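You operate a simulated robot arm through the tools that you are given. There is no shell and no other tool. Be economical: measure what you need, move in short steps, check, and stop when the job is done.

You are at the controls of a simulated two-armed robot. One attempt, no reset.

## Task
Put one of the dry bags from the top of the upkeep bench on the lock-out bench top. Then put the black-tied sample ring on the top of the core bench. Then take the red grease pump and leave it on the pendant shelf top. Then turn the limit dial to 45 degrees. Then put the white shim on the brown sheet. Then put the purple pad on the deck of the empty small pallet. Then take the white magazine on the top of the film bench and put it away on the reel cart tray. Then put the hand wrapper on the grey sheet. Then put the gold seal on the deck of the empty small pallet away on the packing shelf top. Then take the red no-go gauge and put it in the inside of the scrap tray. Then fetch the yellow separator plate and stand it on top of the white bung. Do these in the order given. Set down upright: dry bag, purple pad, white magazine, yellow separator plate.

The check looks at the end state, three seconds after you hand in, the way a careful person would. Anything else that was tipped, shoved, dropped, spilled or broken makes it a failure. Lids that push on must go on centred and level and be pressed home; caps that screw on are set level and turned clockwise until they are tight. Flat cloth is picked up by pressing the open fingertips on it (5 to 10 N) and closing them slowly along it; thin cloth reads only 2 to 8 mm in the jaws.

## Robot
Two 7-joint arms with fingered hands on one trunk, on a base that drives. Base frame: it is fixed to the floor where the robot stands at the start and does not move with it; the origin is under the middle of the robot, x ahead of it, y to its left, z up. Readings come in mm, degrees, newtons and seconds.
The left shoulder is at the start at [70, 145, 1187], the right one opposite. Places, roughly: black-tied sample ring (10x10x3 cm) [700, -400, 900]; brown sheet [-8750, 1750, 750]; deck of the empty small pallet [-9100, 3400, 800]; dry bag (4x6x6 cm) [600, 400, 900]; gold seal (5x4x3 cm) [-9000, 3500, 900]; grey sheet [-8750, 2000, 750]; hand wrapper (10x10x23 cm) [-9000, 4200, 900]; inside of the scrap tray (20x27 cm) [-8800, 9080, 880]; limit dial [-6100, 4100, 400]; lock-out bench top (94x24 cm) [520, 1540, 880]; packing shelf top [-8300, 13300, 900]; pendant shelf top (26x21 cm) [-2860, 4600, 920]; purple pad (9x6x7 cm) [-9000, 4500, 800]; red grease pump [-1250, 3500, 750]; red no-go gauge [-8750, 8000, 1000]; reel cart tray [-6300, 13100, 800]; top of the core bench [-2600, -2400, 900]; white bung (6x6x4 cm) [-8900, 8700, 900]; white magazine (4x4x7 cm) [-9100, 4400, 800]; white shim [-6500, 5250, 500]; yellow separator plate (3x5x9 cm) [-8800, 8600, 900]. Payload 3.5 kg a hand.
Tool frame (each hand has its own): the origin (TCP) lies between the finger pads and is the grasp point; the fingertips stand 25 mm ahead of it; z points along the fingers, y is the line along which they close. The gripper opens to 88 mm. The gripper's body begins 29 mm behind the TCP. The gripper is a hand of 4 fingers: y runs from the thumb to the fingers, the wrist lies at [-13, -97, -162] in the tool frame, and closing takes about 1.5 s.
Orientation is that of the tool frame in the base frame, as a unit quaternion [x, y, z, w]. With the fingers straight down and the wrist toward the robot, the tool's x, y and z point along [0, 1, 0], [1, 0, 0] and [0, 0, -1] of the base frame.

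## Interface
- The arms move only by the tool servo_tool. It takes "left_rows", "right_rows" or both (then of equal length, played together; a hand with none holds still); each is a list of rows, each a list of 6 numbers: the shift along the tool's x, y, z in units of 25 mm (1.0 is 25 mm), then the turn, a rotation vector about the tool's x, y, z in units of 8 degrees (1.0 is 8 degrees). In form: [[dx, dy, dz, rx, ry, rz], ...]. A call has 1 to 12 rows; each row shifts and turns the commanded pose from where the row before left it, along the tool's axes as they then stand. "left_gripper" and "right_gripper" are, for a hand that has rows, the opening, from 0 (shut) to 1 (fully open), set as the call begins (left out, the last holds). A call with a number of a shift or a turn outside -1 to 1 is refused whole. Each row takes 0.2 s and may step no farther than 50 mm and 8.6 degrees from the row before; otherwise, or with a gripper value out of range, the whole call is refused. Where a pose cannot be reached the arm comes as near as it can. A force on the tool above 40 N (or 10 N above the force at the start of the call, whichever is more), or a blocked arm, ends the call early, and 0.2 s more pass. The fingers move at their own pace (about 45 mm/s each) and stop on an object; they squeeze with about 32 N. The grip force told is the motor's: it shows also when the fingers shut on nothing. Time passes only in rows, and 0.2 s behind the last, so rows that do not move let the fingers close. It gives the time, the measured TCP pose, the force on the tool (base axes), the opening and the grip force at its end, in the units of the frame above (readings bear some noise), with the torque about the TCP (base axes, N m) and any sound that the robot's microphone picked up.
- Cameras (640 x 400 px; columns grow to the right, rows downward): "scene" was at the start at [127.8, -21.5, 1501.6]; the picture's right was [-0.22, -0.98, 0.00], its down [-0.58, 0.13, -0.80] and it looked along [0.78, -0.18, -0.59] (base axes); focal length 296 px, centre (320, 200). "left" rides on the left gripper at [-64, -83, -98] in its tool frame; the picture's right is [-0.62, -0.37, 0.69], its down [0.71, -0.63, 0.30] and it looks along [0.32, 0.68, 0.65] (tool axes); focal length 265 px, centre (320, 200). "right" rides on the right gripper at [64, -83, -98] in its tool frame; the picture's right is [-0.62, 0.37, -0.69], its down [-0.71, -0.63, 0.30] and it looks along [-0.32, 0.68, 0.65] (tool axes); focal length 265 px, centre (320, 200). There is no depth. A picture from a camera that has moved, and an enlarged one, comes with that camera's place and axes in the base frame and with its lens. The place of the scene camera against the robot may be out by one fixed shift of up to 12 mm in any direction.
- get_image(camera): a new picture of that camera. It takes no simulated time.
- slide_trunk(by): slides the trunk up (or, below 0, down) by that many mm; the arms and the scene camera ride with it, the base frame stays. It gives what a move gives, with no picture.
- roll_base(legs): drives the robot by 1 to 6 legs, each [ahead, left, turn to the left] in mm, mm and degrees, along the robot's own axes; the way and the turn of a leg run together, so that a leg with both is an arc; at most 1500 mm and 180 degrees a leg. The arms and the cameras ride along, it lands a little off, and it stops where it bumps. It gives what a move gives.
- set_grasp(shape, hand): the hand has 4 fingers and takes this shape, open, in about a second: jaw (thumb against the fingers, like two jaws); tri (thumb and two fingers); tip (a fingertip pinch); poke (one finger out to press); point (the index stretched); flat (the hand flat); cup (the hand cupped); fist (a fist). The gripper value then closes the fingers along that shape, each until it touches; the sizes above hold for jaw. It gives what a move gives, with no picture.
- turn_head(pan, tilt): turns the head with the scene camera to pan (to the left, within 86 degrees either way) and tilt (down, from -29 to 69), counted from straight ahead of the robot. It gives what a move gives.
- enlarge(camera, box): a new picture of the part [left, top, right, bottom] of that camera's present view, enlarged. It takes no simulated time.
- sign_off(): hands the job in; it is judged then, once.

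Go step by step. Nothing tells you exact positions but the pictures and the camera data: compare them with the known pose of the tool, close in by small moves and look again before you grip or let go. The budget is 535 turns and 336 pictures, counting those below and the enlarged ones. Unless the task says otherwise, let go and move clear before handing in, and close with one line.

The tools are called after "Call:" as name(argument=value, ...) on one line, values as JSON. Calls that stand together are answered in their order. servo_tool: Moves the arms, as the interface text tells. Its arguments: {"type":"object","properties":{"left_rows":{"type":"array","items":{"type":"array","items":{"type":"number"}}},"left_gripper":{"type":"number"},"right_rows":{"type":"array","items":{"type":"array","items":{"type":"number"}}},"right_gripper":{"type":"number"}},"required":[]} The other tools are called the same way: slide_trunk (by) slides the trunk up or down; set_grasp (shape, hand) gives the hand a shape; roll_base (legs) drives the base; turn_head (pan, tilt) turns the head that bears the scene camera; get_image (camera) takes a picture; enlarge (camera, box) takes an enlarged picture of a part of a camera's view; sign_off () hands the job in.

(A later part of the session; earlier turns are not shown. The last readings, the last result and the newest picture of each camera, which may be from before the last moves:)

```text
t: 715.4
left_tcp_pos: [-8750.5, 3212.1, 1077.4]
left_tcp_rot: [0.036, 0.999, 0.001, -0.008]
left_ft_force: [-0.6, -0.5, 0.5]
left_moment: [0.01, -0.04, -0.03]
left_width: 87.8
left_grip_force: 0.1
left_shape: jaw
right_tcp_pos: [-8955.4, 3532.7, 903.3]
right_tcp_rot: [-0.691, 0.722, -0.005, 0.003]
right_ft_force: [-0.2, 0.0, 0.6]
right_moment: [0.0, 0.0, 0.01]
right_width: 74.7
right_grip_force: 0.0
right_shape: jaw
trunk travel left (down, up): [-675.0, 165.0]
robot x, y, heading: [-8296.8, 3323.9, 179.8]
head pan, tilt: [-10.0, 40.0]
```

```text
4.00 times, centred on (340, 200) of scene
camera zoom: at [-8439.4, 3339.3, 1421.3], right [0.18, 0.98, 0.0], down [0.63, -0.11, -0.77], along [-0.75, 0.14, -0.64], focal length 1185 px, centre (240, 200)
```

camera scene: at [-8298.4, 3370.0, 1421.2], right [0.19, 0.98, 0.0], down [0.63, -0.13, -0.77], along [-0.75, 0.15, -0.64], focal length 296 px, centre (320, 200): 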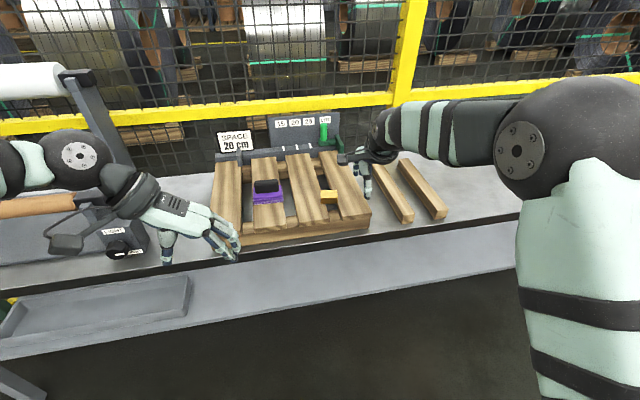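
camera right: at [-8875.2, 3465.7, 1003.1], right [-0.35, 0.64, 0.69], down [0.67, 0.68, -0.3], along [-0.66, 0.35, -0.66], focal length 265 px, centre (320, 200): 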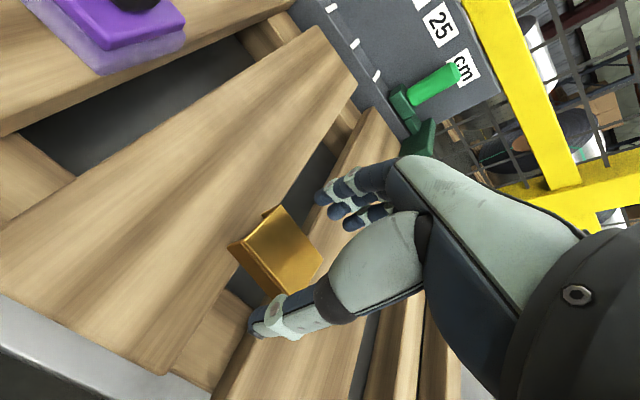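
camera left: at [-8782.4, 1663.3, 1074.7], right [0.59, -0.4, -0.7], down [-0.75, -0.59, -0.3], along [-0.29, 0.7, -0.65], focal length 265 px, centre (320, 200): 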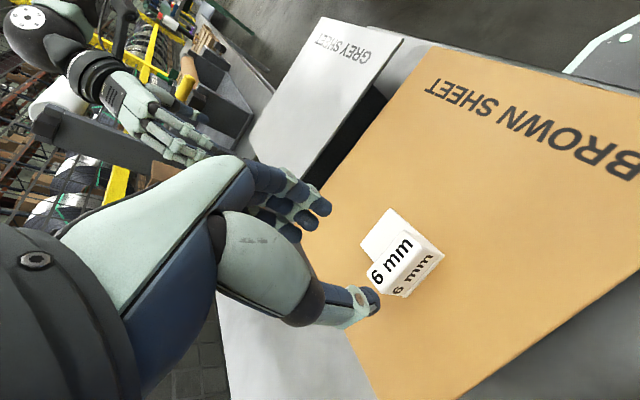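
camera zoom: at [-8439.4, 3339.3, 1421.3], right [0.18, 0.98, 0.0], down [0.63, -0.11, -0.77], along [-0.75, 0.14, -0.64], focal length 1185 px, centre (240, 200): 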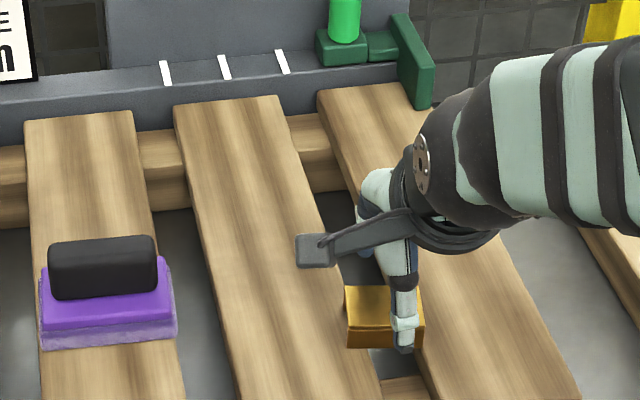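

Aligned with the seal. I'll descend about 27 mm and check for contact.

Call:
servo_tool(right_rows=[[0.05, -0.08, 0.4, 0, 0, 0], [0, 0, 0.4, 0, 0, 0], [0, 0, 0.25, 0, 0, 0], [0, 0, 0, 0, 0, 0]])

Call:
get_image(camera="right")

```text
t: 716.4
left_tcp_pos: [-8750.5, 3212.4, 1076.9]
left_tcp_rot: [0.035, 0.999, 0.001, -0.008]
left_ft_force: [1.0, 0.9, 0.3]
left_moment: [-0.02, -0.02, -0.02]
left_width: 87.6
left_grip_force: 0.1
left_shape: jaw
right_tcp_pos: [-8952.3, 3532.1, 877.0]
right_tcp_rot: [-0.691, 0.723, -0.005, 0.003]
right_ft_force: [-0.3, 0.4, 1.1]
right_moment: [-0.07, -0.01, 0.0]
right_width: 74.9
right_grip_force: 0.0
right_shape: jaw
trunk travel left (down, up): [-675.0, 165.0]
robot x, y, heading: [-8299.2, 3325.1, 179.7]
head pan, tilt: [-10.0, 40.0]
```

```text
120 pictures are left
camera right: at [-8873.0, 3464.9, 976.2], right [-0.35, 0.64, 0.69], down [0.67, 0.68, -0.3], along [-0.66, 0.35, -0.66], focal length 265 px, centre (320, 200)
```

right: 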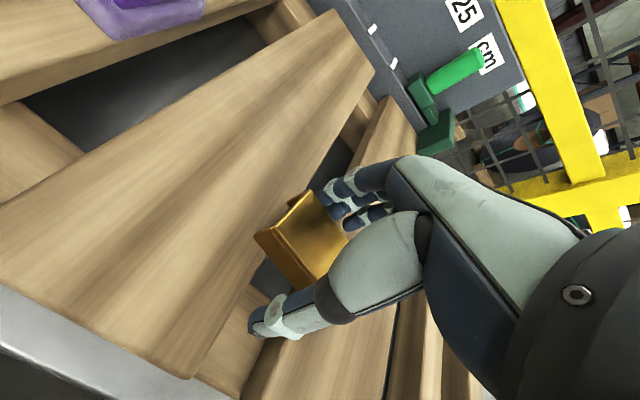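

Call:
servo_tool(right_rows=[[0, 0, 0.1, 0, 0, 0], [0, 0, 0, 0, 0, 0], [0, 0, 0, 0, 0, 0], [0, 0, 0, 0, 0, 0], [0, 0, 0, 0, 0, 0], [0, 0, 0, 0, 0, 0], [0, 0, 0, 0, 0, 0]], right_gripper=0)

Call:
get_image(camera="right")

```text
t: 718.0
left_tcp_pos: [-8750.0, 3213.4, 1077.7]
left_tcp_rot: [0.035, 0.999, 0.001, -0.009]
left_ft_force: [0.2, 0.1, 0.7]
left_moment: [0.02, 0.03, 0.0]
left_width: 88.0
left_grip_force: 0.0
left_shape: jaw
right_tcp_pos: [-8952.6, 3531.5, 874.8]
right_tcp_rot: [-0.69, 0.723, -0.004, 0.002]
right_ft_force: [-3.3, 0.6, 8.0]
right_moment: [-0.07, 0.43, -0.02]
right_width: 36.3
right_grip_force: 31.0
right_shape: jaw
trunk travel left (down, up): [-675.0, 165.0]
robot x, y, heading: [-8296.3, 3326.7, 179.7]
head pan, tilt: [-10.0, 40.0]
```

```text
119 pictures are left
camera right: at [-8872.8, 3463.8, 974.4], right [-0.34, 0.64, 0.69], down [0.66, 0.68, -0.3], along [-0.66, 0.35, -0.66], focal length 265 px, centre (320, 200)
```

right: 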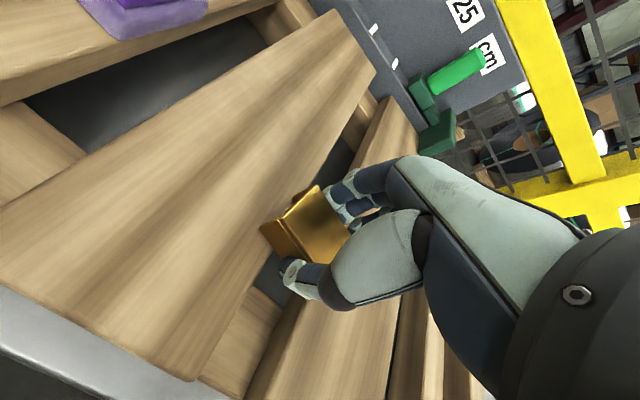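

Gripped at 36 mm. Lifting.

Call:
servo_tool(right_rows=[[0, 0, -0.3, 0, 0, 0], [0, 0, -0.6, 0, 0, 0], [0, 0, -1, 0, 0, 0], [0, 0, -1, 0, 0, 0], [0, 0, -1, 0, 0, 0], [0, 0, -1, 0, 0, 0], [0, 0, -1, 0, 0, 0], [0, 0, -1, 0, 0, 0], [0, 0, 0, 0, 0, 0]])

Call:
get_image(camera="right")

Call:
enlarge(camera="scene", box=[200, 120, 440, 260])

```text
t: 720.0
left_tcp_pos: [-8751.8, 3212.2, 1076.9]
left_tcp_rot: [0.036, 0.999, 0.0, -0.008]
left_ft_force: [0.5, 0.3, -0.2]
left_moment: [0.03, 0.03, 0.0]
left_width: 87.7
left_grip_force: 0.2
left_shape: jaw
right_tcp_pos: [-8953.4, 3531.9, 1048.5]
right_tcp_rot: [-0.691, 0.723, -0.005, 0.003]
right_ft_force: [0.1, -0.1, -0.1]
right_moment: [0.02, -0.02, -0.01]
right_width: 35.8
right_grip_force: 31.8
right_shape: jaw
trunk travel left (down, up): [-675.0, 165.0]
robot x, y, heading: [-8299.9, 3326.9, 179.7]
head pan, tilt: [-10.0, 40.0]
```

```text
118 pictures are left
camera right: at [-8873.5, 3465.7, 1147.4], right [-0.35, 0.64, 0.69], down [0.67, 0.68, -0.3], along [-0.66, 0.35, -0.66], focal length 265 px, centre (320, 200)
```

right: 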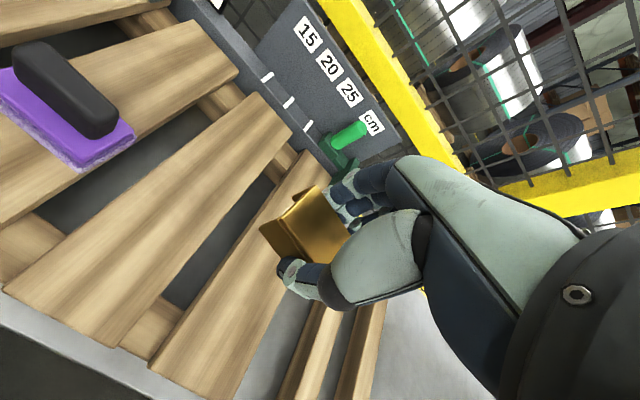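

```text
2.67 times, centred on (320, 190) of scene
camera zoom: at [-8440.1, 3339.6, 1421.2], right [0.18, 0.98, 0.0], down [0.63, -0.11, -0.77], along [-0.75, 0.14, -0.64], focal length 790 px, centre (320, 227)
```

zoom: 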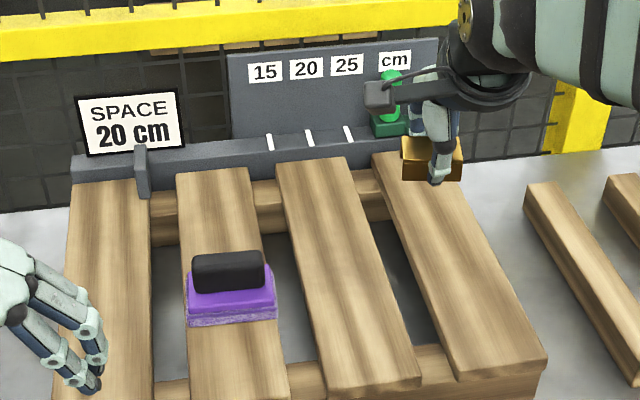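

The seal is held and the purple pad untouched. I'll back off and head north to the packing shelf.

Call:
roll_base(legs=[[-120, 0, 0.3], [0, -1400, 0]])

Call:
roll_base(legs=[[0, -1000, 0], [500, 0, 0]])

```text
t: 727.9
left_tcp_pos: [-8624.9, 4634.7, 1077.8]
left_tcp_rot: [0.039, 0.999, 0.001, -0.008]
left_ft_force: [0.5, -0.8, 0.1]
left_moment: [0.02, -0.02, 0.0]
left_width: 87.8
left_grip_force: 0.1
left_shape: jaw
right_tcp_pos: [-8823.4, 4954.6, 1048.6]
right_tcp_rot: [-0.689, 0.725, -0.004, 0.002]
right_ft_force: [0.0, 0.6, -0.8]
right_moment: [-0.03, 0.0, 0.03]
right_width: 35.8
right_grip_force: 32.1
right_shape: jaw
trunk travel left (down, up): [-675.0, 165.0]
robot x, y, heading: [-8171.0, 4742.1, 179.5]
head pan, tilt: [-10.0, 40.0]
```

```text
t: 735.0
left_tcp_pos: [-8965.4, 5636.2, 1078.7]
left_tcp_rot: [0.036, 0.999, 0.001, -0.009]
left_ft_force: [0.0, 0.1, 0.9]
left_moment: [0.04, 0.0, 0.01]
left_width: 87.9
left_grip_force: 0.1
left_shape: jaw
right_tcp_pos: [-9163.2, 5956.4, 1048.9]
right_tcp_rot: [-0.689, 0.724, -0.01, 0.01]
right_ft_force: [12.9, 1.3, 1.7]
right_moment: [0.05, 0.33, -0.42]
right_width: 34.8
right_grip_force: 32.2
right_shape: jaw
trunk travel left (down, up): [-675.0, 165.0]
robot x, y, heading: [-8515.1, 5748.8, 179.7]
head pan, tilt: [-10.0, 40.0]
stopped in leg 2: the force on the tool passed its limit (the readings are from after the stop); the commanded pose is now the measured one
```

I drove forward instead of back by mistake and the right hand touched something. I'll look before moving.

Call:
get_image(camera="scene")

Call:
get_image(camera="right")

```text
116 pictures are left
camera scene: at [-8653.6, 5762.8, 1421.8], right [0.18, 0.98, 0.0], down [0.63, -0.11, -0.77], along [-0.76, 0.14, -0.64], focal length 296 px, centre (320, 200)
```

scene: 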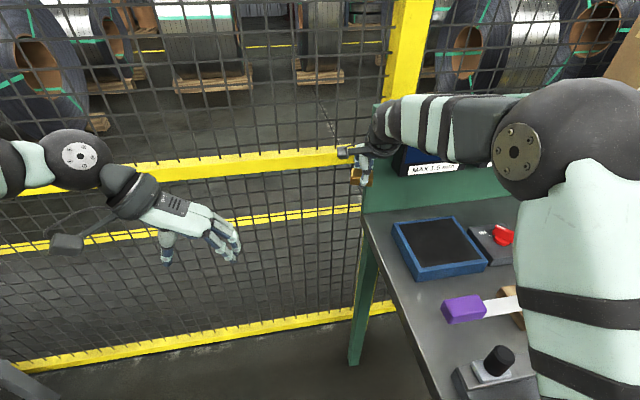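

```text
115 pictures are left
camera right: at [-9086.1, 5889.0, 1148.2], right [-0.36, 0.64, 0.68], down [0.67, 0.68, -0.29], along [-0.65, 0.36, -0.67], focal length 265 px, centre (320, 200)
```

right: 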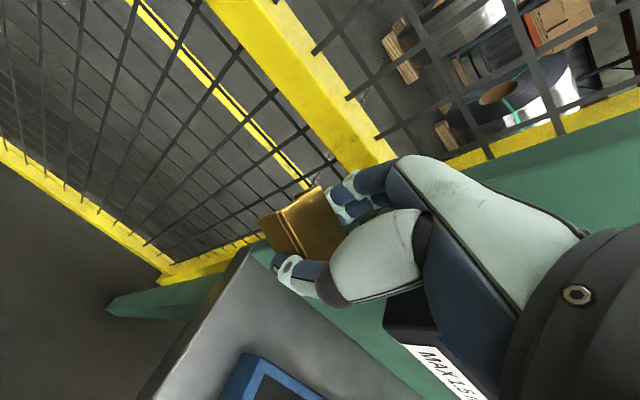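

Only the fixed green back panel was touched; nothing loose moved, and the seal is still held. Backing straight out now.

Call:
roll_base(legs=[[-800, 0, 0.3]])

Call:
get_image(camera="scene")

Call:
enlarge(camera="right", box=[220, 150, 420, 320])

```text
t: 739.3
left_tcp_pos: [-8153.4, 5634.4, 1076.6]
left_tcp_rot: [0.028, 1.0, 0.0, -0.007]
left_ft_force: [0.2, -0.8, 0.3]
left_moment: [0.01, 0.01, -0.03]
left_width: 87.8
left_grip_force: 0.0
left_shape: jaw
right_tcp_pos: [-8357.4, 5950.9, 1046.2]
right_tcp_rot: [-0.695, 0.719, -0.011, 0.009]
right_ft_force: [0.7, 0.5, -1.2]
right_moment: [0.0, -0.02, 0.02]
right_width: 34.9
right_grip_force: 32.1
right_shape: jaw
trunk travel left (down, up): [-675.0, 165.0]
robot x, y, heading: [-7705.0, 5752.3, -179.1]
head pan, tilt: [-10.0, 40.0]
```

```text
114 pictures are left
camera scene: at [-7846.2, 5766.1, 1421.2], right [0.16, 0.99, 0.0], down [0.63, -0.1, -0.77], along [-0.76, 0.12, -0.64], focal length 296 px, centre (320, 200)
```

scene: 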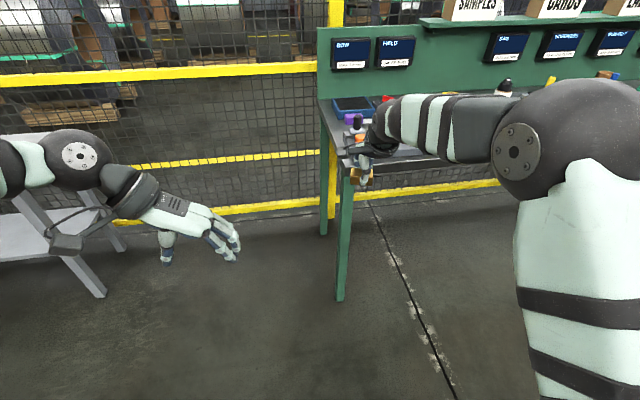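

```text
2.35 times, centred on (320, 235) of right
camera zoom: at [-8279.6, 5885.6, 1146.4], right [-0.37, 0.63, 0.68], down [0.66, 0.69, -0.29], along [-0.65, 0.35, -0.67], focal length 624 px, centre (320, 118)
```

zoom: 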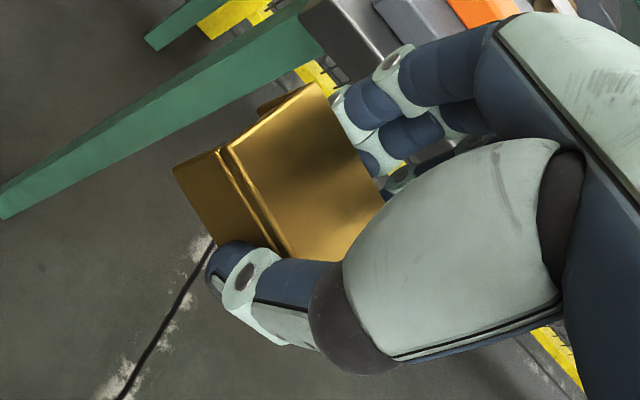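

All is fine. I'll slide north along x ≈ -7700.

Call:
roll_base(legs=[[0, -1450, -0.9], [0, -1450, 0]])

Call:
roll_base(legs=[[0, -1450, 0], [0, -1200, 0]])

Call:
turn_head(pan=-70, tilt=20)

Call:
get_image(camera="scene")

```text
t: 753.4
left_tcp_pos: [-8254.0, 8527.9, 1077.1]
left_tcp_rot: [0.014, 1.0, 0.0, -0.007]
left_ft_force: [-0.1, 0.3, 0.2]
left_moment: [0.0, 0.02, -0.01]
left_width: 87.6
left_grip_force: 0.0
left_shape: jaw
right_tcp_pos: [-8465.4, 8840.2, 1046.6]
right_tcp_rot: [-0.704, 0.71, -0.01, 0.009]
right_ft_force: [-0.5, 0.2, -0.8]
right_moment: [0.01, -0.03, -0.03]
right_width: 34.7
right_grip_force: 32.2
right_shape: jaw
trunk travel left (down, up): [-675.0, 165.0]
robot x, y, heading: [-7804.0, 8660.0, -177.7]
head pan, tilt: [-10.0, 40.0]
```

```text
t: 766.1
left_tcp_pos: [-8301.3, 11163.5, 1076.1]
left_tcp_rot: [0.041, 0.999, 0.001, -0.008]
left_ft_force: [0.3, -0.8, -0.3]
left_moment: [0.0, 0.0, -0.03]
left_width: 87.8
left_grip_force: 0.1
left_shape: jaw
right_tcp_pos: [-8496.1, 11484.5, 1046.2]
right_tcp_rot: [-0.686, 0.728, -0.01, 0.01]
right_ft_force: [0.0, -0.9, -1.2]
right_moment: [-0.01, 0.0, 0.0]
right_width: 35.0
right_grip_force: 32.1
right_shape: jaw
trunk travel left (down, up): [-675.0, 165.0]
robot x, y, heading: [-7848.0, 11268.6, 179.3]
head pan, tilt: [-10.0, 40.0]
```

```text
t: 767.4
left_tcp_pos: [-8301.1, 11163.6, 1077.0]
left_tcp_rot: [0.04, 0.999, 0.001, -0.008]
left_ft_force: [0.4, -1.1, -0.8]
left_moment: [-0.02, 0.02, 0.02]
left_width: 87.7
left_grip_force: 0.0
left_shape: jaw
right_tcp_pos: [-8496.4, 11484.5, 1046.2]
right_tcp_rot: [-0.686, 0.728, -0.011, 0.009]
right_ft_force: [1.0, 0.6, -0.4]
right_moment: [0.04, 0.03, 0.01]
right_width: 35.0
right_grip_force: 31.7
right_shape: jaw
trunk travel left (down, up): [-675.0, 165.0]
robot x, y, heading: [-7849.7, 11270.5, 179.6]
head pan, tilt: [-70.0, 20.0]
```

```text
112 pictures are left
camera scene: at [-7936.0, 11358.5, 1452.6], right [0.94, 0.33, 0.0], down [0.11, -0.32, -0.94], along [-0.31, 0.89, -0.34], focal length 296 px, centre (320, 200)
```

scene: 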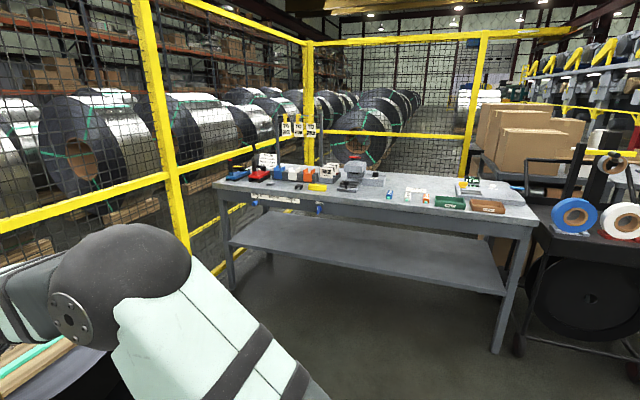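

The packing table is ahead (x ≈ -9150…-7420, front edge y ≈ 12855). I'll turn north and approach.

Call:
roll_base(legs=[[0, 0, -89.6], [800, 200, 0]])

Call:
turn_head(pan=0, tilt=30)

Call:
get_image(camera="scene")

```text
t: 775.6
left_tcp_pos: [-8126.4, 12539.7, 1077.2]
left_tcp_rot: [0.739, 0.674, 0.006, -0.004]
left_ft_force: [0.2, 0.1, 0.4]
left_moment: [-0.03, 0.03, 0.0]
left_width: 87.6
left_grip_force: 0.0
left_shape: jaw
right_tcp_pos: [-7803.2, 12729.9, 1046.3]
right_tcp_rot: [0.035, 0.999, -0.013, -0.002]
right_ft_force: [-0.2, -0.5, 0.0]
right_moment: [-0.02, -0.01, -0.02]
right_width: 34.8
right_grip_force: 31.7
right_shape: jaw
trunk travel left (down, up): [-675.0, 165.0]
robot x, y, heading: [-8024.3, 12085.7, 88.5]
head pan, tilt: [-70.0, 20.0]
```

```text
t: 777.0
left_tcp_pos: [-8127.6, 12539.7, 1076.6]
left_tcp_rot: [0.74, 0.673, 0.006, -0.006]
left_ft_force: [0.2, 0.9, -0.3]
left_moment: [0.0, -0.01, 0.01]
left_width: 88.0
left_grip_force: 0.0
left_shape: jaw
right_tcp_pos: [-7803.1, 12730.2, 1045.9]
right_tcp_rot: [0.035, 0.999, -0.014, -0.002]
right_ft_force: [0.7, -0.9, -1.0]
right_moment: [0.02, -0.01, 0.01]
right_width: 35.0
right_grip_force: 32.0
right_shape: jaw
trunk travel left (down, up): [-675.0, 165.0]
robot x, y, heading: [-8021.2, 12086.0, 88.3]
head pan, tilt: [0.0, 30.0]
```

```text
111 pictures are left
camera scene: at [-8027.6, 12223.1, 1436.6], right [1.0, -0.03, 0.0], down [-0.01, -0.5, -0.87], along [0.02, 0.87, -0.5], focal length 296 px, centre (320, 200)
```

scene: 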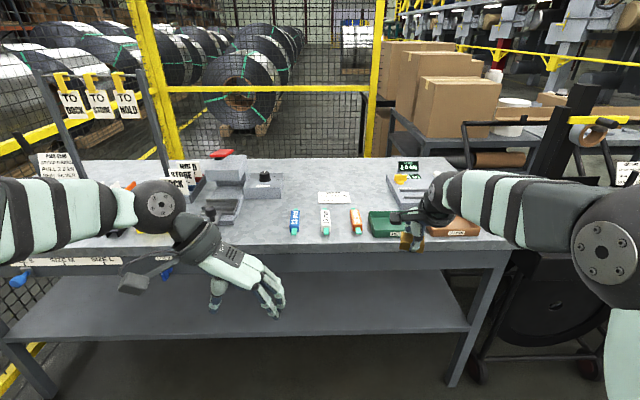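

The table has a free patch left of the three bottles, near [-8180, 13020]. I'll shift left so the right hand comes in front of it and check.

Call:
roll_base(legs=[[0, 370, 1.7]])

Call:
turn_head(pan=-10, tilt=35)

Call:
get_image(camera="scene")

Call:
get_image(camera="right")

```text
t: 779.4
left_tcp_pos: [-8513.1, 12543.2, 1077.0]
left_tcp_rot: [0.731, 0.683, 0.005, -0.006]
left_ft_force: [0.0, -0.6, 0.6]
left_moment: [-0.05, -0.01, -0.05]
left_width: 87.7
left_grip_force: 0.0
left_shape: jaw
right_tcp_pos: [-8193.6, 12742.0, 1045.6]
right_tcp_rot: [0.024, 1.0, -0.014, -0.001]
right_ft_force: [0.2, -0.3, -0.6]
right_moment: [-0.03, 0.01, -0.04]
right_width: 34.8
right_grip_force: 31.9
right_shape: jaw
trunk travel left (down, up): [-675.0, 165.0]
robot x, y, heading: [-8399.8, 12088.4, 89.7]
head pan, tilt: [0.0, 30.0]
```

```text
t: 780.2
left_tcp_pos: [-8513.3, 12542.4, 1076.6]
left_tcp_rot: [0.732, 0.681, 0.006, -0.005]
left_ft_force: [0.0, -0.3, 0.0]
left_moment: [0.01, 0.0, 0.01]
left_width: 87.3
left_grip_force: 0.1
left_shape: jaw
right_tcp_pos: [-8193.4, 12741.2, 1046.8]
right_tcp_rot: [0.024, 1.0, -0.014, 0.0]
right_ft_force: [1.0, -0.4, 0.0]
right_moment: [-0.01, 0.0, -0.02]
right_width: 34.5
right_grip_force: 32.3
right_shape: jaw
trunk travel left (down, up): [-675.0, 165.0]
robot x, y, heading: [-8397.4, 12092.1, 90.0]
head pan, tilt: [-10.0, 35.0]
```

```text
110 pictures are left
camera scene: at [-8392.0, 12224.9, 1428.8], right [0.98, -0.18, 0.0], down [-0.1, -0.56, -0.82], along [0.15, 0.81, -0.57], focal length 296 px, centre (320, 200)
```

scene: 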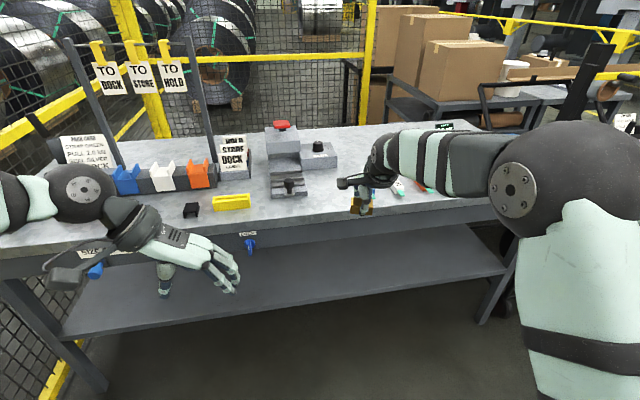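

```text
109 pictures are left
camera right: at [-8261.9, 12664.9, 1146.5], right [0.64, 0.36, 0.68], down [0.68, -0.67, -0.29], along [0.36, 0.65, -0.67], focal length 265 px, centre (320, 200)
```

right: 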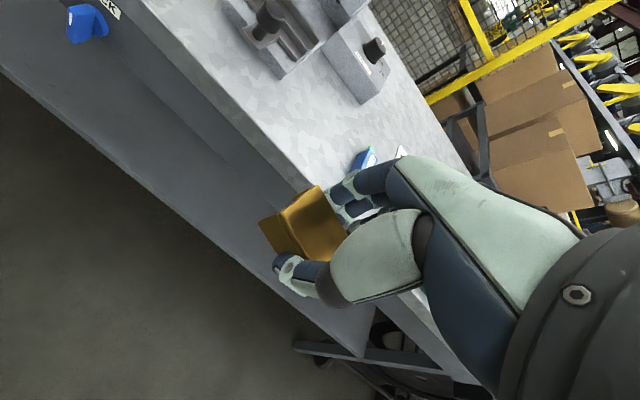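

The free spot is between the grey clamp (x < -8280) and the blue bottle (x > -8110). I'll drive ahead 240 mm and lower there.

Call:
roll_base(legs=[[240, 0, 0]])

Call:
get_image(camera="right")

Call:
get_image(camera="scene")

```text
t: 781.9
left_tcp_pos: [-8511.0, 12781.8, 1077.7]
left_tcp_rot: [0.732, 0.681, 0.007, -0.006]
left_ft_force: [0.7, 0.3, 0.2]
left_moment: [0.02, 0.03, 0.0]
left_width: 87.7
left_grip_force: 0.0
left_shape: jaw
right_tcp_pos: [-8191.0, 12980.4, 1047.1]
right_tcp_rot: [0.026, 1.0, -0.013, -0.002]
right_ft_force: [-0.2, -0.6, -0.1]
right_moment: [0.02, 0.02, 0.02]
right_width: 34.7
right_grip_force: 31.8
right_shape: jaw
trunk travel left (down, up): [-675.0, 165.0]
robot x, y, heading: [-8399.9, 12332.7, 89.5]
head pan, tilt: [-10.0, 35.0]
```

```text
108 pictures are left
camera right: at [-8258.9, 12904.1, 1147.1], right [0.64, 0.35, 0.68], down [0.68, -0.67, -0.29], along [0.36, 0.65, -0.67], focal length 265 px, centre (320, 200)
```

right: 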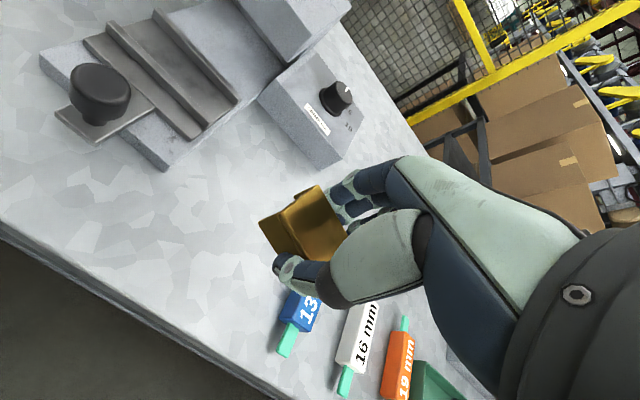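

```text
107 pictures are left
camera scene: at [-8389.9, 12464.0, 1429.0], right [0.98, -0.18, 0.0], down [-0.1, -0.56, -0.82], along [0.15, 0.81, -0.57], focal length 296 px, centre (320, 200)
```

scene: 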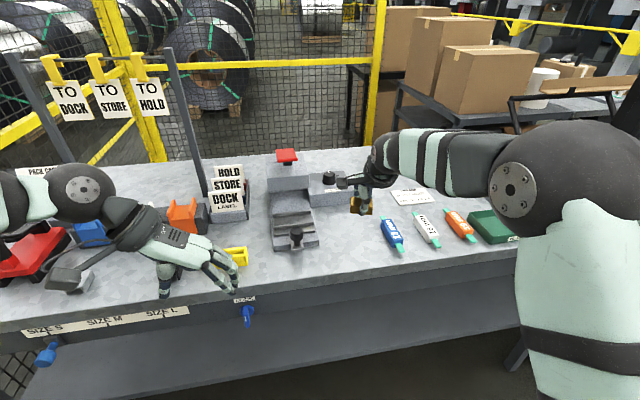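

Directly below is free table. I'll lower to z ≈ 935, then step down.

Call:
servo_tool(right_rows=[[0, 0, 0.8, 0, 0, 0], [0, 0, 0.8, 0, 0, 0], [0, 0, 0.8, 0, 0, 0], [0, 0, 0.8, 0, 0, 0], [0, 0, 0.8, 0, 0, 0], [0, 0, 0.4, 0, 0, 0], [0, 0, 0, 0, 0, 0]])

Call:
get_image(camera="right")

```text
t: 783.5
left_tcp_pos: [-8512.0, 12784.4, 1077.7]
left_tcp_rot: [0.733, 0.681, 0.005, -0.006]
left_ft_force: [0.3, 0.2, -1.0]
left_moment: [0.0, 0.02, 0.03]
left_width: 87.7
left_grip_force: 0.1
left_shape: jaw
right_tcp_pos: [-8191.5, 12976.8, 937.0]
right_tcp_rot: [0.025, 1.0, -0.013, -0.001]
right_ft_force: [-0.2, -0.3, 0.0]
right_moment: [0.01, 0.04, -0.03]
right_width: 34.9
right_grip_force: 32.1
right_shape: jaw
trunk travel left (down, up): [-675.0, 165.0]
robot x, y, heading: [-8396.6, 12330.6, 89.7]
head pan, tilt: [-10.0, 35.0]
```

```text
106 pictures are left
camera right: at [-8259.8, 12901.3, 1036.7], right [0.64, 0.36, 0.68], down [0.68, -0.67, -0.29], along [0.36, 0.65, -0.67], focal length 265 px, centre (320, 200)
```

right: 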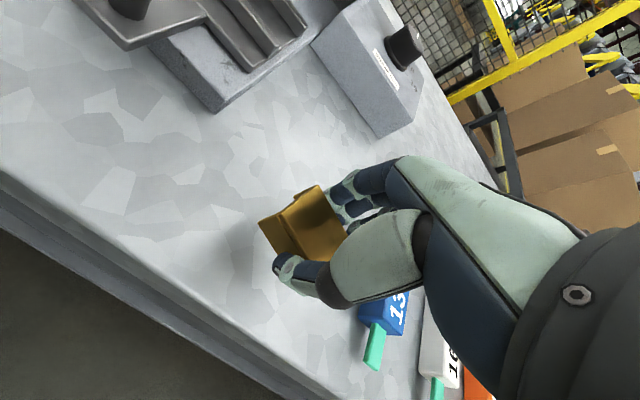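

Call:
servo_tool(right_rows=[[-0.2, 0, 0.15, 0, 0, 0], [0, 0, 0.15, 0, 0, 0], [0, 0, 0.12, 0, 0, 0], [0, 0, 0.12, 0, 0, 0], [0, 0, 0, 0, 0, 0]])

Call:
servo_tool(right_rows=[[0, 0, 0.12, 0, 0, 0], [0, 0, 0.12, 0, 0, 0], [0, 0, 0.12, 0, 0, 0]])

```text
t: 784.7
left_tcp_pos: [-8511.1, 12783.3, 1076.9]
left_tcp_rot: [0.732, 0.681, 0.005, -0.005]
left_ft_force: [-0.1, 0.6, 0.0]
left_moment: [-0.02, 0.01, -0.01]
left_width: 87.6
left_grip_force: 0.1
left_shape: jaw
right_tcp_pos: [-8186.6, 12976.3, 922.6]
right_tcp_rot: [0.025, 1.0, -0.014, -0.001]
right_ft_force: [-1.0, 0.1, -0.7]
right_moment: [-0.01, 0.03, 0.01]
right_width: 35.0
right_grip_force: 31.7
right_shape: jaw
trunk travel left (down, up): [-675.0, 165.0]
robot x, y, heading: [-8400.2, 12332.0, 89.6]
head pan, tilt: [-10.0, 35.0]
```

```text
t: 785.5
left_tcp_pos: [-8509.4, 12781.6, 1076.5]
left_tcp_rot: [0.733, 0.68, 0.006, -0.005]
left_ft_force: [0.0, 0.1, -1.5]
left_moment: [-0.01, -0.02, 0.04]
left_width: 87.6
left_grip_force: 0.0
left_shape: jaw
right_tcp_pos: [-8185.9, 12976.0, 913.9]
right_tcp_rot: [0.026, 1.0, -0.014, -0.002]
right_ft_force: [-0.1, -0.5, -0.3]
right_moment: [0.0, -0.01, 0.02]
right_width: 34.9
right_grip_force: 31.9
right_shape: jaw
trunk travel left (down, up): [-675.0, 165.0]
robot x, y, heading: [-8398.2, 12328.4, 90.0]
head pan, tilt: [-10.0, 35.0]
```

Call:
servo_tool(right_rows=[[0, 0, 0.1, 0, 0, 0], [0, 0, 0.1, 0, 0, 0], [0, 0, 0.1, 0, 0, 0]])

Call:
get_image(camera="right")

```text
t: 786.3
left_tcp_pos: [-8510.8, 12782.5, 1076.7]
left_tcp_rot: [0.733, 0.68, 0.006, -0.006]
left_ft_force: [-0.6, 0.4, -0.4]
left_moment: [0.0, -0.02, -0.01]
left_width: 87.7
left_grip_force: 0.1
left_shape: jaw
right_tcp_pos: [-8185.3, 12976.9, 907.8]
right_tcp_rot: [0.025, 1.0, -0.013, -0.002]
right_ft_force: [-0.3, 0.1, 2.4]
right_moment: [0.07, -0.01, 0.04]
right_width: 35.0
right_grip_force: 31.9
right_shape: jaw
trunk travel left (down, up): [-675.0, 165.0]
robot x, y, heading: [-8394.1, 12329.6, 89.7]
head pan, tilt: [-10.0, 35.0]
```

```text
105 pictures are left
camera right: at [-8254.0, 12900.1, 1006.7], right [0.64, 0.35, 0.68], down [0.68, -0.67, -0.29], along [0.36, 0.65, -0.67], focal length 265 px, centre (320, 200)
```

right: 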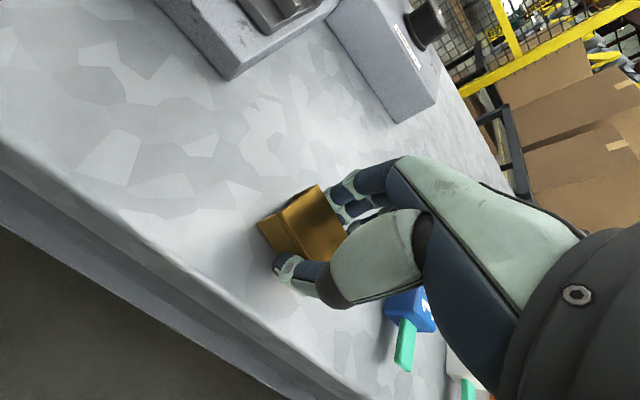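

Contact. I'll open and lift away.

Call:
servo_tool(right_rows=[[0, 0, 0, 0, 0, 0], [0, 0, 0, 0, 0, 0], [0, 0, 0, 0, 0, 0], [0, 0, 0, 0, 0, 0]], right_gripper=0.7)

Call:
servo_tool(right_rows=[[0, 0, -0.4, 0, 0, 0], [0, 0, -0.8, 0, 0, 0], [0, 0, -1, 0, 0, 0], [0, 0, -1, 0, 0, 0], [0, 0, -1, 0, 0, 0], [0, 0, -1, 0, 0, 0]])

Call:
get_image(camera="right")

```text
t: 787.3
left_tcp_pos: [-8510.9, 12782.3, 1077.0]
left_tcp_rot: [0.733, 0.68, 0.006, -0.005]
left_ft_force: [0.5, 0.2, -0.4]
left_moment: [0.0, -0.02, 0.0]
left_width: 87.5
left_grip_force: 0.0
left_shape: jaw
right_tcp_pos: [-8186.3, 12975.6, 906.0]
right_tcp_rot: [0.025, 1.0, -0.013, -0.001]
right_ft_force: [0.9, -0.4, 3.9]
right_moment: [0.11, -0.05, 0.01]
right_width: 60.5
right_grip_force: 0.1
right_shape: jaw
trunk travel left (down, up): [-675.0, 165.0]
robot x, y, heading: [-8395.7, 12331.0, 89.7]
head pan, tilt: [-10.0, 35.0]
```

```text
t: 788.7
left_tcp_pos: [-8510.3, 12782.0, 1077.1]
left_tcp_rot: [0.733, 0.681, 0.005, -0.005]
left_ft_force: [-0.7, 0.0, 0.0]
left_moment: [-0.01, -0.05, 0.03]
left_width: 87.8
left_grip_force: 0.0
left_shape: jaw
right_tcp_pos: [-8185.9, 12979.7, 1038.1]
right_tcp_rot: [0.025, 1.0, -0.014, 0.0]
right_ft_force: [0.1, 0.5, 0.4]
right_moment: [0.0, 0.0, -0.01]
right_width: 61.5
right_grip_force: 0.0
right_shape: jaw
trunk travel left (down, up): [-675.0, 165.0]
robot x, y, heading: [-8403.1, 12326.1, 89.9]
head pan, tilt: [-10.0, 35.0]
```

```text
104 pictures are left
camera right: at [-8253.5, 12904.2, 1138.1], right [0.64, 0.35, 0.68], down [0.68, -0.67, -0.29], along [0.36, 0.65, -0.67], focal length 265 px, centre (320, 200)
```

right: 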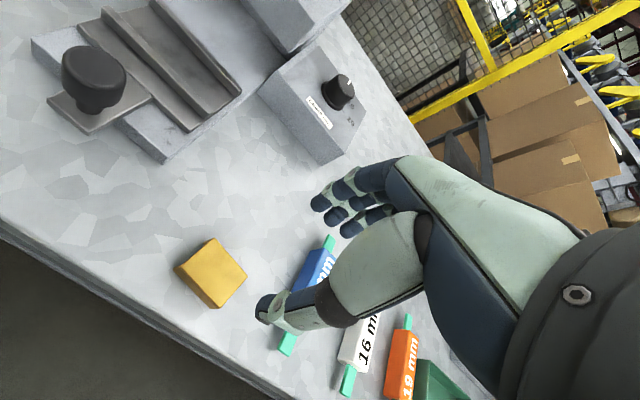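

The seal lies on the packing table. Next the red no-go gauge near [-8750, 8000]; driving back south.

Call:
roll_base(legs=[[-400, -550, 0], [0, 0, 90], [0, 1450, 0], [0, 1400, 0]])

Call:
roll_base(legs=[[0, 700, 0]])

Call:
turn_head(pan=10, tilt=30)

Call:
get_image(camera="scene")

```text
t: 809.8
left_tcp_pos: [-8309.3, 8930.1, 1077.6]
left_tcp_rot: [0.04, 0.999, 0.0, -0.007]
left_ft_force: [-0.8, 0.4, -0.1]
left_moment: [0.0, 0.0, 0.04]
left_width: 87.6
left_grip_force: 0.1
left_shape: jaw
right_tcp_pos: [-8503.2, 9258.2, 1036.7]
right_tcp_rot: [-0.687, 0.727, -0.01, 0.009]
right_ft_force: [0.2, 0.4, -0.8]
right_moment: [-0.01, 0.0, -0.01]
right_width: 61.4
right_grip_force: 0.0
right_shape: jaw
trunk travel left (down, up): [-675.0, 165.0]
robot x, y, heading: [-7858.5, 9038.1, 179.2]
head pan, tilt: [-10.0, 35.0]
```

```text
t: 813.7
left_tcp_pos: [-8313.6, 8227.8, 1077.4]
left_tcp_rot: [0.035, 0.999, 0.001, -0.007]
left_ft_force: [1.2, 0.2, -0.8]
left_moment: [0.01, -0.05, -0.01]
left_width: 87.6
left_grip_force: 0.1
left_shape: jaw
right_tcp_pos: [-8512.6, 8554.8, 1037.6]
right_tcp_rot: [-0.69, 0.724, -0.011, 0.009]
right_ft_force: [-0.7, 0.3, 0.4]
right_moment: [0.01, 0.03, 0.01]
right_width: 61.3
right_grip_force: 0.1
right_shape: jaw
trunk travel left (down, up): [-675.0, 165.0]
robot x, y, heading: [-7861.9, 8340.8, 179.7]
head pan, tilt: [-10.0, 35.0]
```

```text
t: 814.5
left_tcp_pos: [-8313.5, 8227.8, 1076.8]
left_tcp_rot: [0.036, 0.999, 0.0, -0.008]
left_ft_force: [0.4, 1.0, 0.4]
left_moment: [0.01, 0.0, -0.01]
left_width: 87.7
left_grip_force: 0.0
left_shape: jaw
right_tcp_pos: [-8512.0, 8552.9, 1036.8]
right_tcp_rot: [-0.689, 0.724, -0.011, 0.01]
right_ft_force: [0.4, 0.1, 1.1]
right_moment: [-0.03, 0.03, -0.01]
right_width: 61.1
right_grip_force: 0.2
right_shape: jaw
trunk travel left (down, up): [-675.0, 165.0]
robot x, y, heading: [-7860.7, 8338.6, 180.0]
head pan, tilt: [10.0, 30.0]
```

```text
103 pictures are left
camera scene: at [-8008.2, 8323.8, 1436.6], right [-0.17, 0.99, 0.0], down [0.49, 0.08, -0.87], along [-0.85, -0.15, -0.5], focal length 296 px, centre (320, 200)
```

scene: 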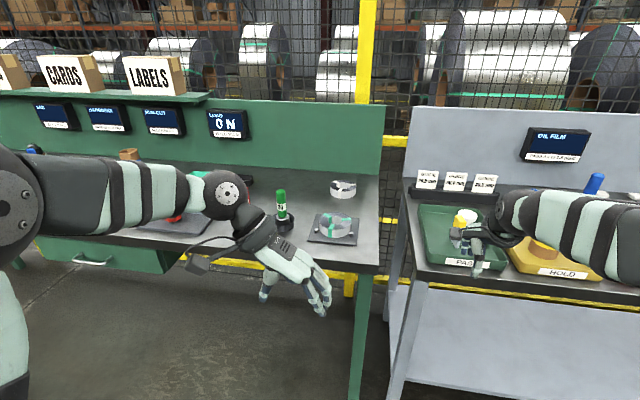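

The green gauge is visible, but the red one is hidden by my arm. I'll move further left.

Call:
roll_base(legs=[[0, 450, 0]])

Call:
turn_head(pan=-5, tilt=32)

Call:
get_image(camera="scene")

```text
t: 817.2
left_tcp_pos: [-8312.0, 7776.2, 1078.0]
left_tcp_rot: [0.032, 0.999, 0.0, -0.007]
left_ft_force: [0.8, -1.4, 0.1]
left_moment: [0.02, -0.01, -0.03]
left_width: 87.6
left_grip_force: 0.1
left_shape: jaw
right_tcp_pos: [-8513.3, 8100.4, 1036.8]
right_tcp_rot: [-0.693, 0.721, -0.011, 0.009]
right_ft_force: [0.9, 0.4, 0.2]
right_moment: [0.02, -0.03, 0.02]
right_width: 61.2
right_grip_force: 0.0
right_shape: jaw
trunk travel left (down, up): [-675.0, 165.0]
robot x, y, heading: [-7863.3, 7894.0, -179.8]
head pan, tilt: [10.0, 30.0]
```

```text
t: 818.0
left_tcp_pos: [-8311.9, 7775.0, 1076.9]
left_tcp_rot: [0.032, 0.999, 0.0, -0.009]
left_ft_force: [0.5, -0.7, 0.9]
left_moment: [-0.02, 0.03, 0.01]
left_width: 87.9
left_grip_force: 0.0
left_shape: jaw
right_tcp_pos: [-8513.8, 8098.4, 1037.9]
right_tcp_rot: [-0.693, 0.721, -0.011, 0.009]
right_ft_force: [0.1, 0.0, 0.1]
right_moment: [0.03, 0.0, -0.02]
right_width: 61.4
right_grip_force: 0.1
right_shape: jaw
trunk travel left (down, up): [-675.0, 165.0]
robot x, y, heading: [-7859.2, 7891.3, -179.4]
head pan, tilt: [-5.0, 32.0]
```

```text
102 pictures are left
camera scene: at [-8008.1, 7896.7, 1433.5], right [0.08, 1.0, 0.0], down [0.53, -0.04, -0.85], along [-0.85, 0.07, -0.53], focal length 296 px, centre (320, 200)
```

scene: 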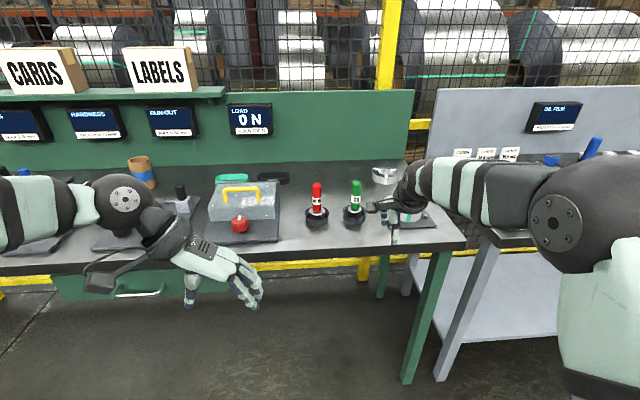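

Call:
enlarge(camera="scene", box=[280, 160, 400, 250])

Call:
get_image(camera="right")

```text
4.44 times, centred on (340, 205) of scene
camera zoom: at [-8008.1, 7896.7, 1433.5], right [0.08, 1.0, 0.0], down [0.53, -0.04, -0.85], along [-0.85, 0.07, -0.53], focal length 1317 px, centre (231, 178)
```

zoom: 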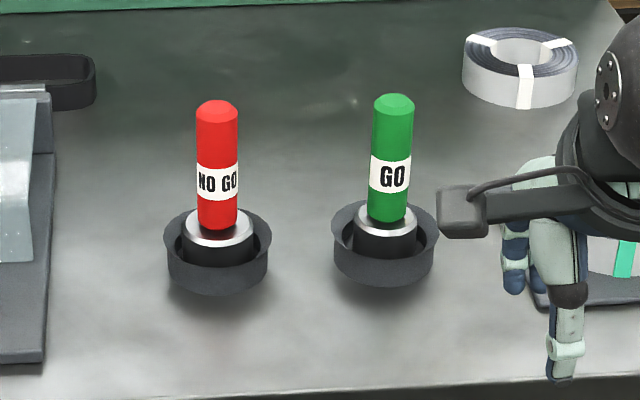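

```text
100 pictures are left
camera right: at [-8435.2, 8032.2, 1137.5], right [-0.36, 0.64, 0.68], down [0.67, 0.69, -0.29], along [-0.65, 0.35, -0.67], focal length 265 px, centre (320, 200)
```

right: 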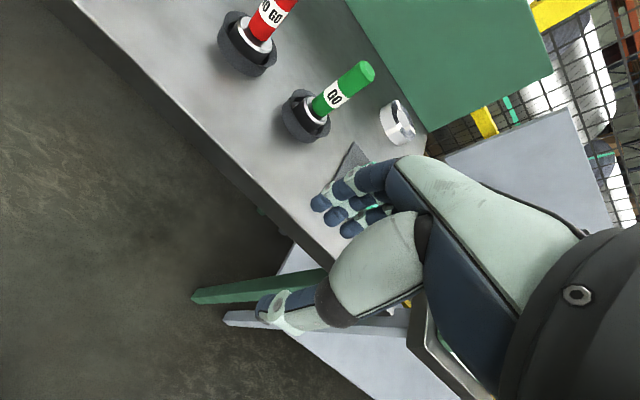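

The red NO GO gauge stands in a cup at about [-8765, 7949], top near z 1013. I'll raise the right hand, then drive so it comes above it.

Call:
servo_tool(right_rows=[[0, 0, -0.9, 0, 0, 0], [0, 0, -0.9, 0, 0, 0], [0, 0, -0.9, 0, 0, 0]], right_gripper=0.9)

Call:
roll_base(legs=[[0, 145, -0.6], [215, 0, 0]])

Call:
get_image(camera="right")

Call:
get_image(camera="scene")

```text
t: 818.8
left_tcp_pos: [-8312.1, 7774.4, 1075.9]
left_tcp_rot: [0.031, 0.999, 0.0, -0.007]
left_ft_force: [-0.5, 0.5, 0.0]
left_moment: [0.0, -0.02, -0.01]
left_width: 87.7
left_grip_force: 0.0
left_shape: jaw
right_tcp_pos: [-8512.8, 8100.3, 1105.2]
right_tcp_rot: [-0.693, 0.721, -0.01, 0.009]
right_ft_force: [-0.1, 0.0, 0.8]
right_moment: [0.01, 0.0, 0.0]
right_width: 79.1
right_grip_force: 0.0
right_shape: jaw
trunk travel left (down, up): [-675.0, 165.0]
robot x, y, heading: [-7860.5, 7890.4, -179.9]
head pan, tilt: [-5.0, 32.0]
```

```text
t: 821.4
left_tcp_pos: [-8528.1, 7635.3, 1078.0]
left_tcp_rot: [0.035, 0.999, 0.001, -0.008]
left_ft_force: [0.1, -0.8, 0.0]
left_moment: [0.01, 0.0, 0.01]
left_width: 87.6
left_grip_force: 0.1
left_shape: jaw
right_tcp_pos: [-8727.2, 7961.4, 1104.2]
right_tcp_rot: [-0.69, 0.724, -0.01, 0.008]
right_ft_force: [0.9, -0.3, -0.3]
right_moment: [0.02, -0.01, 0.01]
right_width: 79.3
right_grip_force: 0.0
right_shape: jaw
trunk travel left (down, up): [-675.0, 165.0]
robot x, y, heading: [-8076.2, 7750.1, 179.8]
head pan, tilt: [-5.0, 32.0]
```

```text
99 pictures are left
camera right: at [-8649.3, 7894.4, 1205.7], right [-0.36, 0.64, 0.68], down [0.67, 0.68, -0.29], along [-0.65, 0.35, -0.67], focal length 265 px, centre (320, 200)
```

right: 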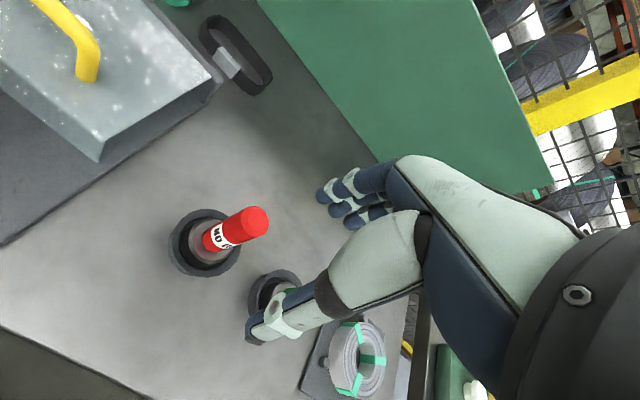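

```text
98 pictures are left
camera scene: at [-8221.7, 7755.1, 1433.6], right [0.09, 1.0, 0.0], down [0.53, -0.05, -0.85], along [-0.85, 0.08, -0.53], focal length 296 px, centre (320, 200)
```

scene: 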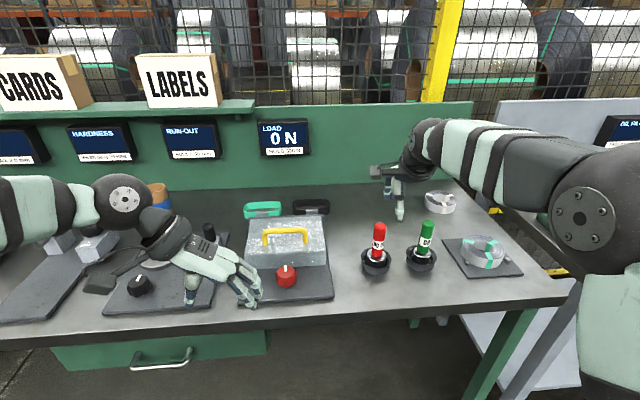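

Call:
servo_tool(right_rows=[[0.29, 0.65, 0, 0, 0, 0], [0.29, 0.65, 0, 0, 0, 0], [0, 0, 0.6, 0, 0, 0], [0, 0, 0.6, 0, 0, 0], [0, 0, 0.5, 0, 0, 0], [0, 0, 0, 0, 0, 0]])

Call:
get_image(camera="right")

Call:
enlarge(camera="scene", box=[320, 170, 480, 290])

```text
t: 822.8
left_tcp_pos: [-8528.0, 7635.7, 1076.5]
left_tcp_rot: [0.035, 0.999, 0.0, -0.008]
left_ft_force: [-0.3, -1.4, -0.5]
left_moment: [0.02, 0.0, 0.03]
left_width: 87.7
left_grip_force: 0.0
left_shape: jaw
right_tcp_pos: [-8759.8, 7950.0, 1062.9]
right_tcp_rot: [-0.69, 0.724, -0.01, 0.009]
right_ft_force: [0.3, -0.1, 0.2]
right_moment: [0.01, -0.01, -0.02]
right_width: 79.3
right_grip_force: 0.2
right_shape: jaw
trunk travel left (down, up): [-675.0, 165.0]
robot x, y, heading: [-8080.4, 7749.7, 179.9]
head pan, tilt: [-5.0, 32.0]
```

```text
97 pictures are left
camera right: at [-8681.8, 7883.3, 1162.5], right [-0.36, 0.64, 0.68], down [0.67, 0.68, -0.29], along [-0.65, 0.35, -0.67], focal length 265 px, centre (320, 200)
```

right: 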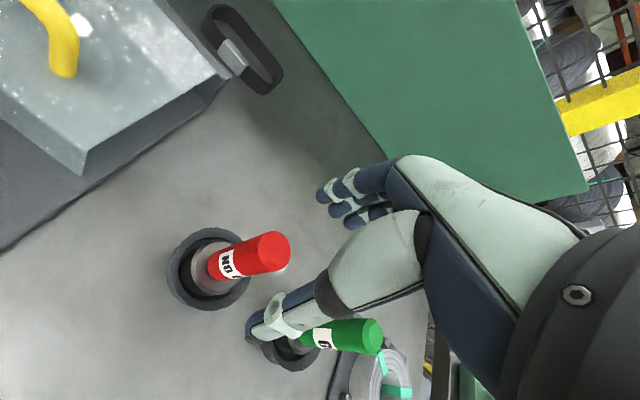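

```text
3.33 times, centred on (400, 230) of scene
camera zoom: at [-8222.6, 7755.4, 1433.5], right [0.09, 1.0, 0.0], down [0.53, -0.05, -0.85], along [-0.84, 0.08, -0.53], focal length 987 px, centre (53, 100)
```

zoom: 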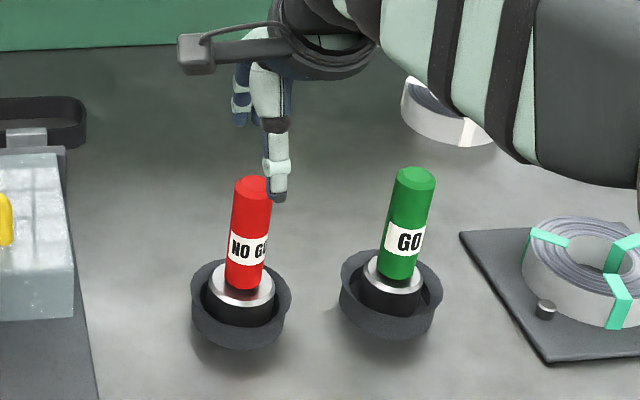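

The red top is at [-8765, 7951, 1008]. I'll shift 5 mm and lower to z ≈ 988 around the handle.

Call:
servo_tool(right_rows=[[0, 0.2, 0.6, 0, 0, 0], [0, 0, 0.6, 0, 0, 0], [0, 0, 0.6, 0, 0, 0], [0, 0, 0.6, 0, 0, 0], [0, 0, 0.55, 0, 0, 0], [0, 0, 0, 0, 0, 0]])

Call:
get_image(camera="right")

```text
t: 824.2
left_tcp_pos: [-8527.7, 7635.8, 1076.8]
left_tcp_rot: [0.035, 0.999, 0.001, -0.007]
left_ft_force: [1.0, 0.5, 0.7]
left_moment: [-0.01, 0.0, -0.02]
left_width: 87.9
left_grip_force: 0.1
left_shape: jaw
right_tcp_pos: [-8764.2, 7947.8, 987.0]
right_tcp_rot: [-0.69, 0.723, -0.011, 0.009]
right_ft_force: [0.1, -0.5, -0.1]
right_moment: [-0.03, 0.0, 0.0]
right_width: 79.4
right_grip_force: 0.1
right_shape: jaw
trunk travel left (down, up): [-675.0, 165.0]
robot x, y, heading: [-8074.7, 7751.4, 179.8]
head pan, tilt: [-5.0, 32.0]
```

```text
95 pictures are left
camera right: at [-8685.9, 7881.8, 1087.3], right [-0.36, 0.64, 0.68], down [0.67, 0.68, -0.29], along [-0.65, 0.35, -0.67], focal length 265 px, centre (320, 200)
```

right: 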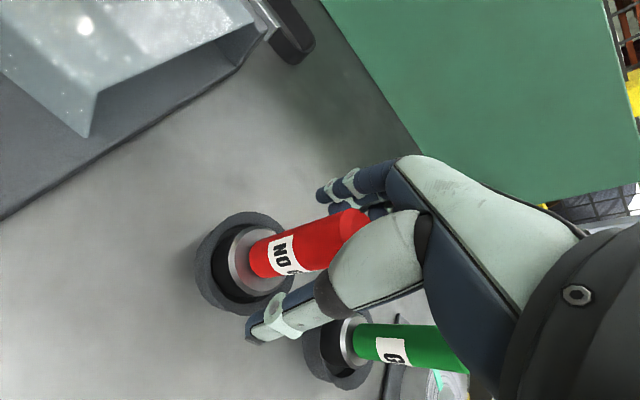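

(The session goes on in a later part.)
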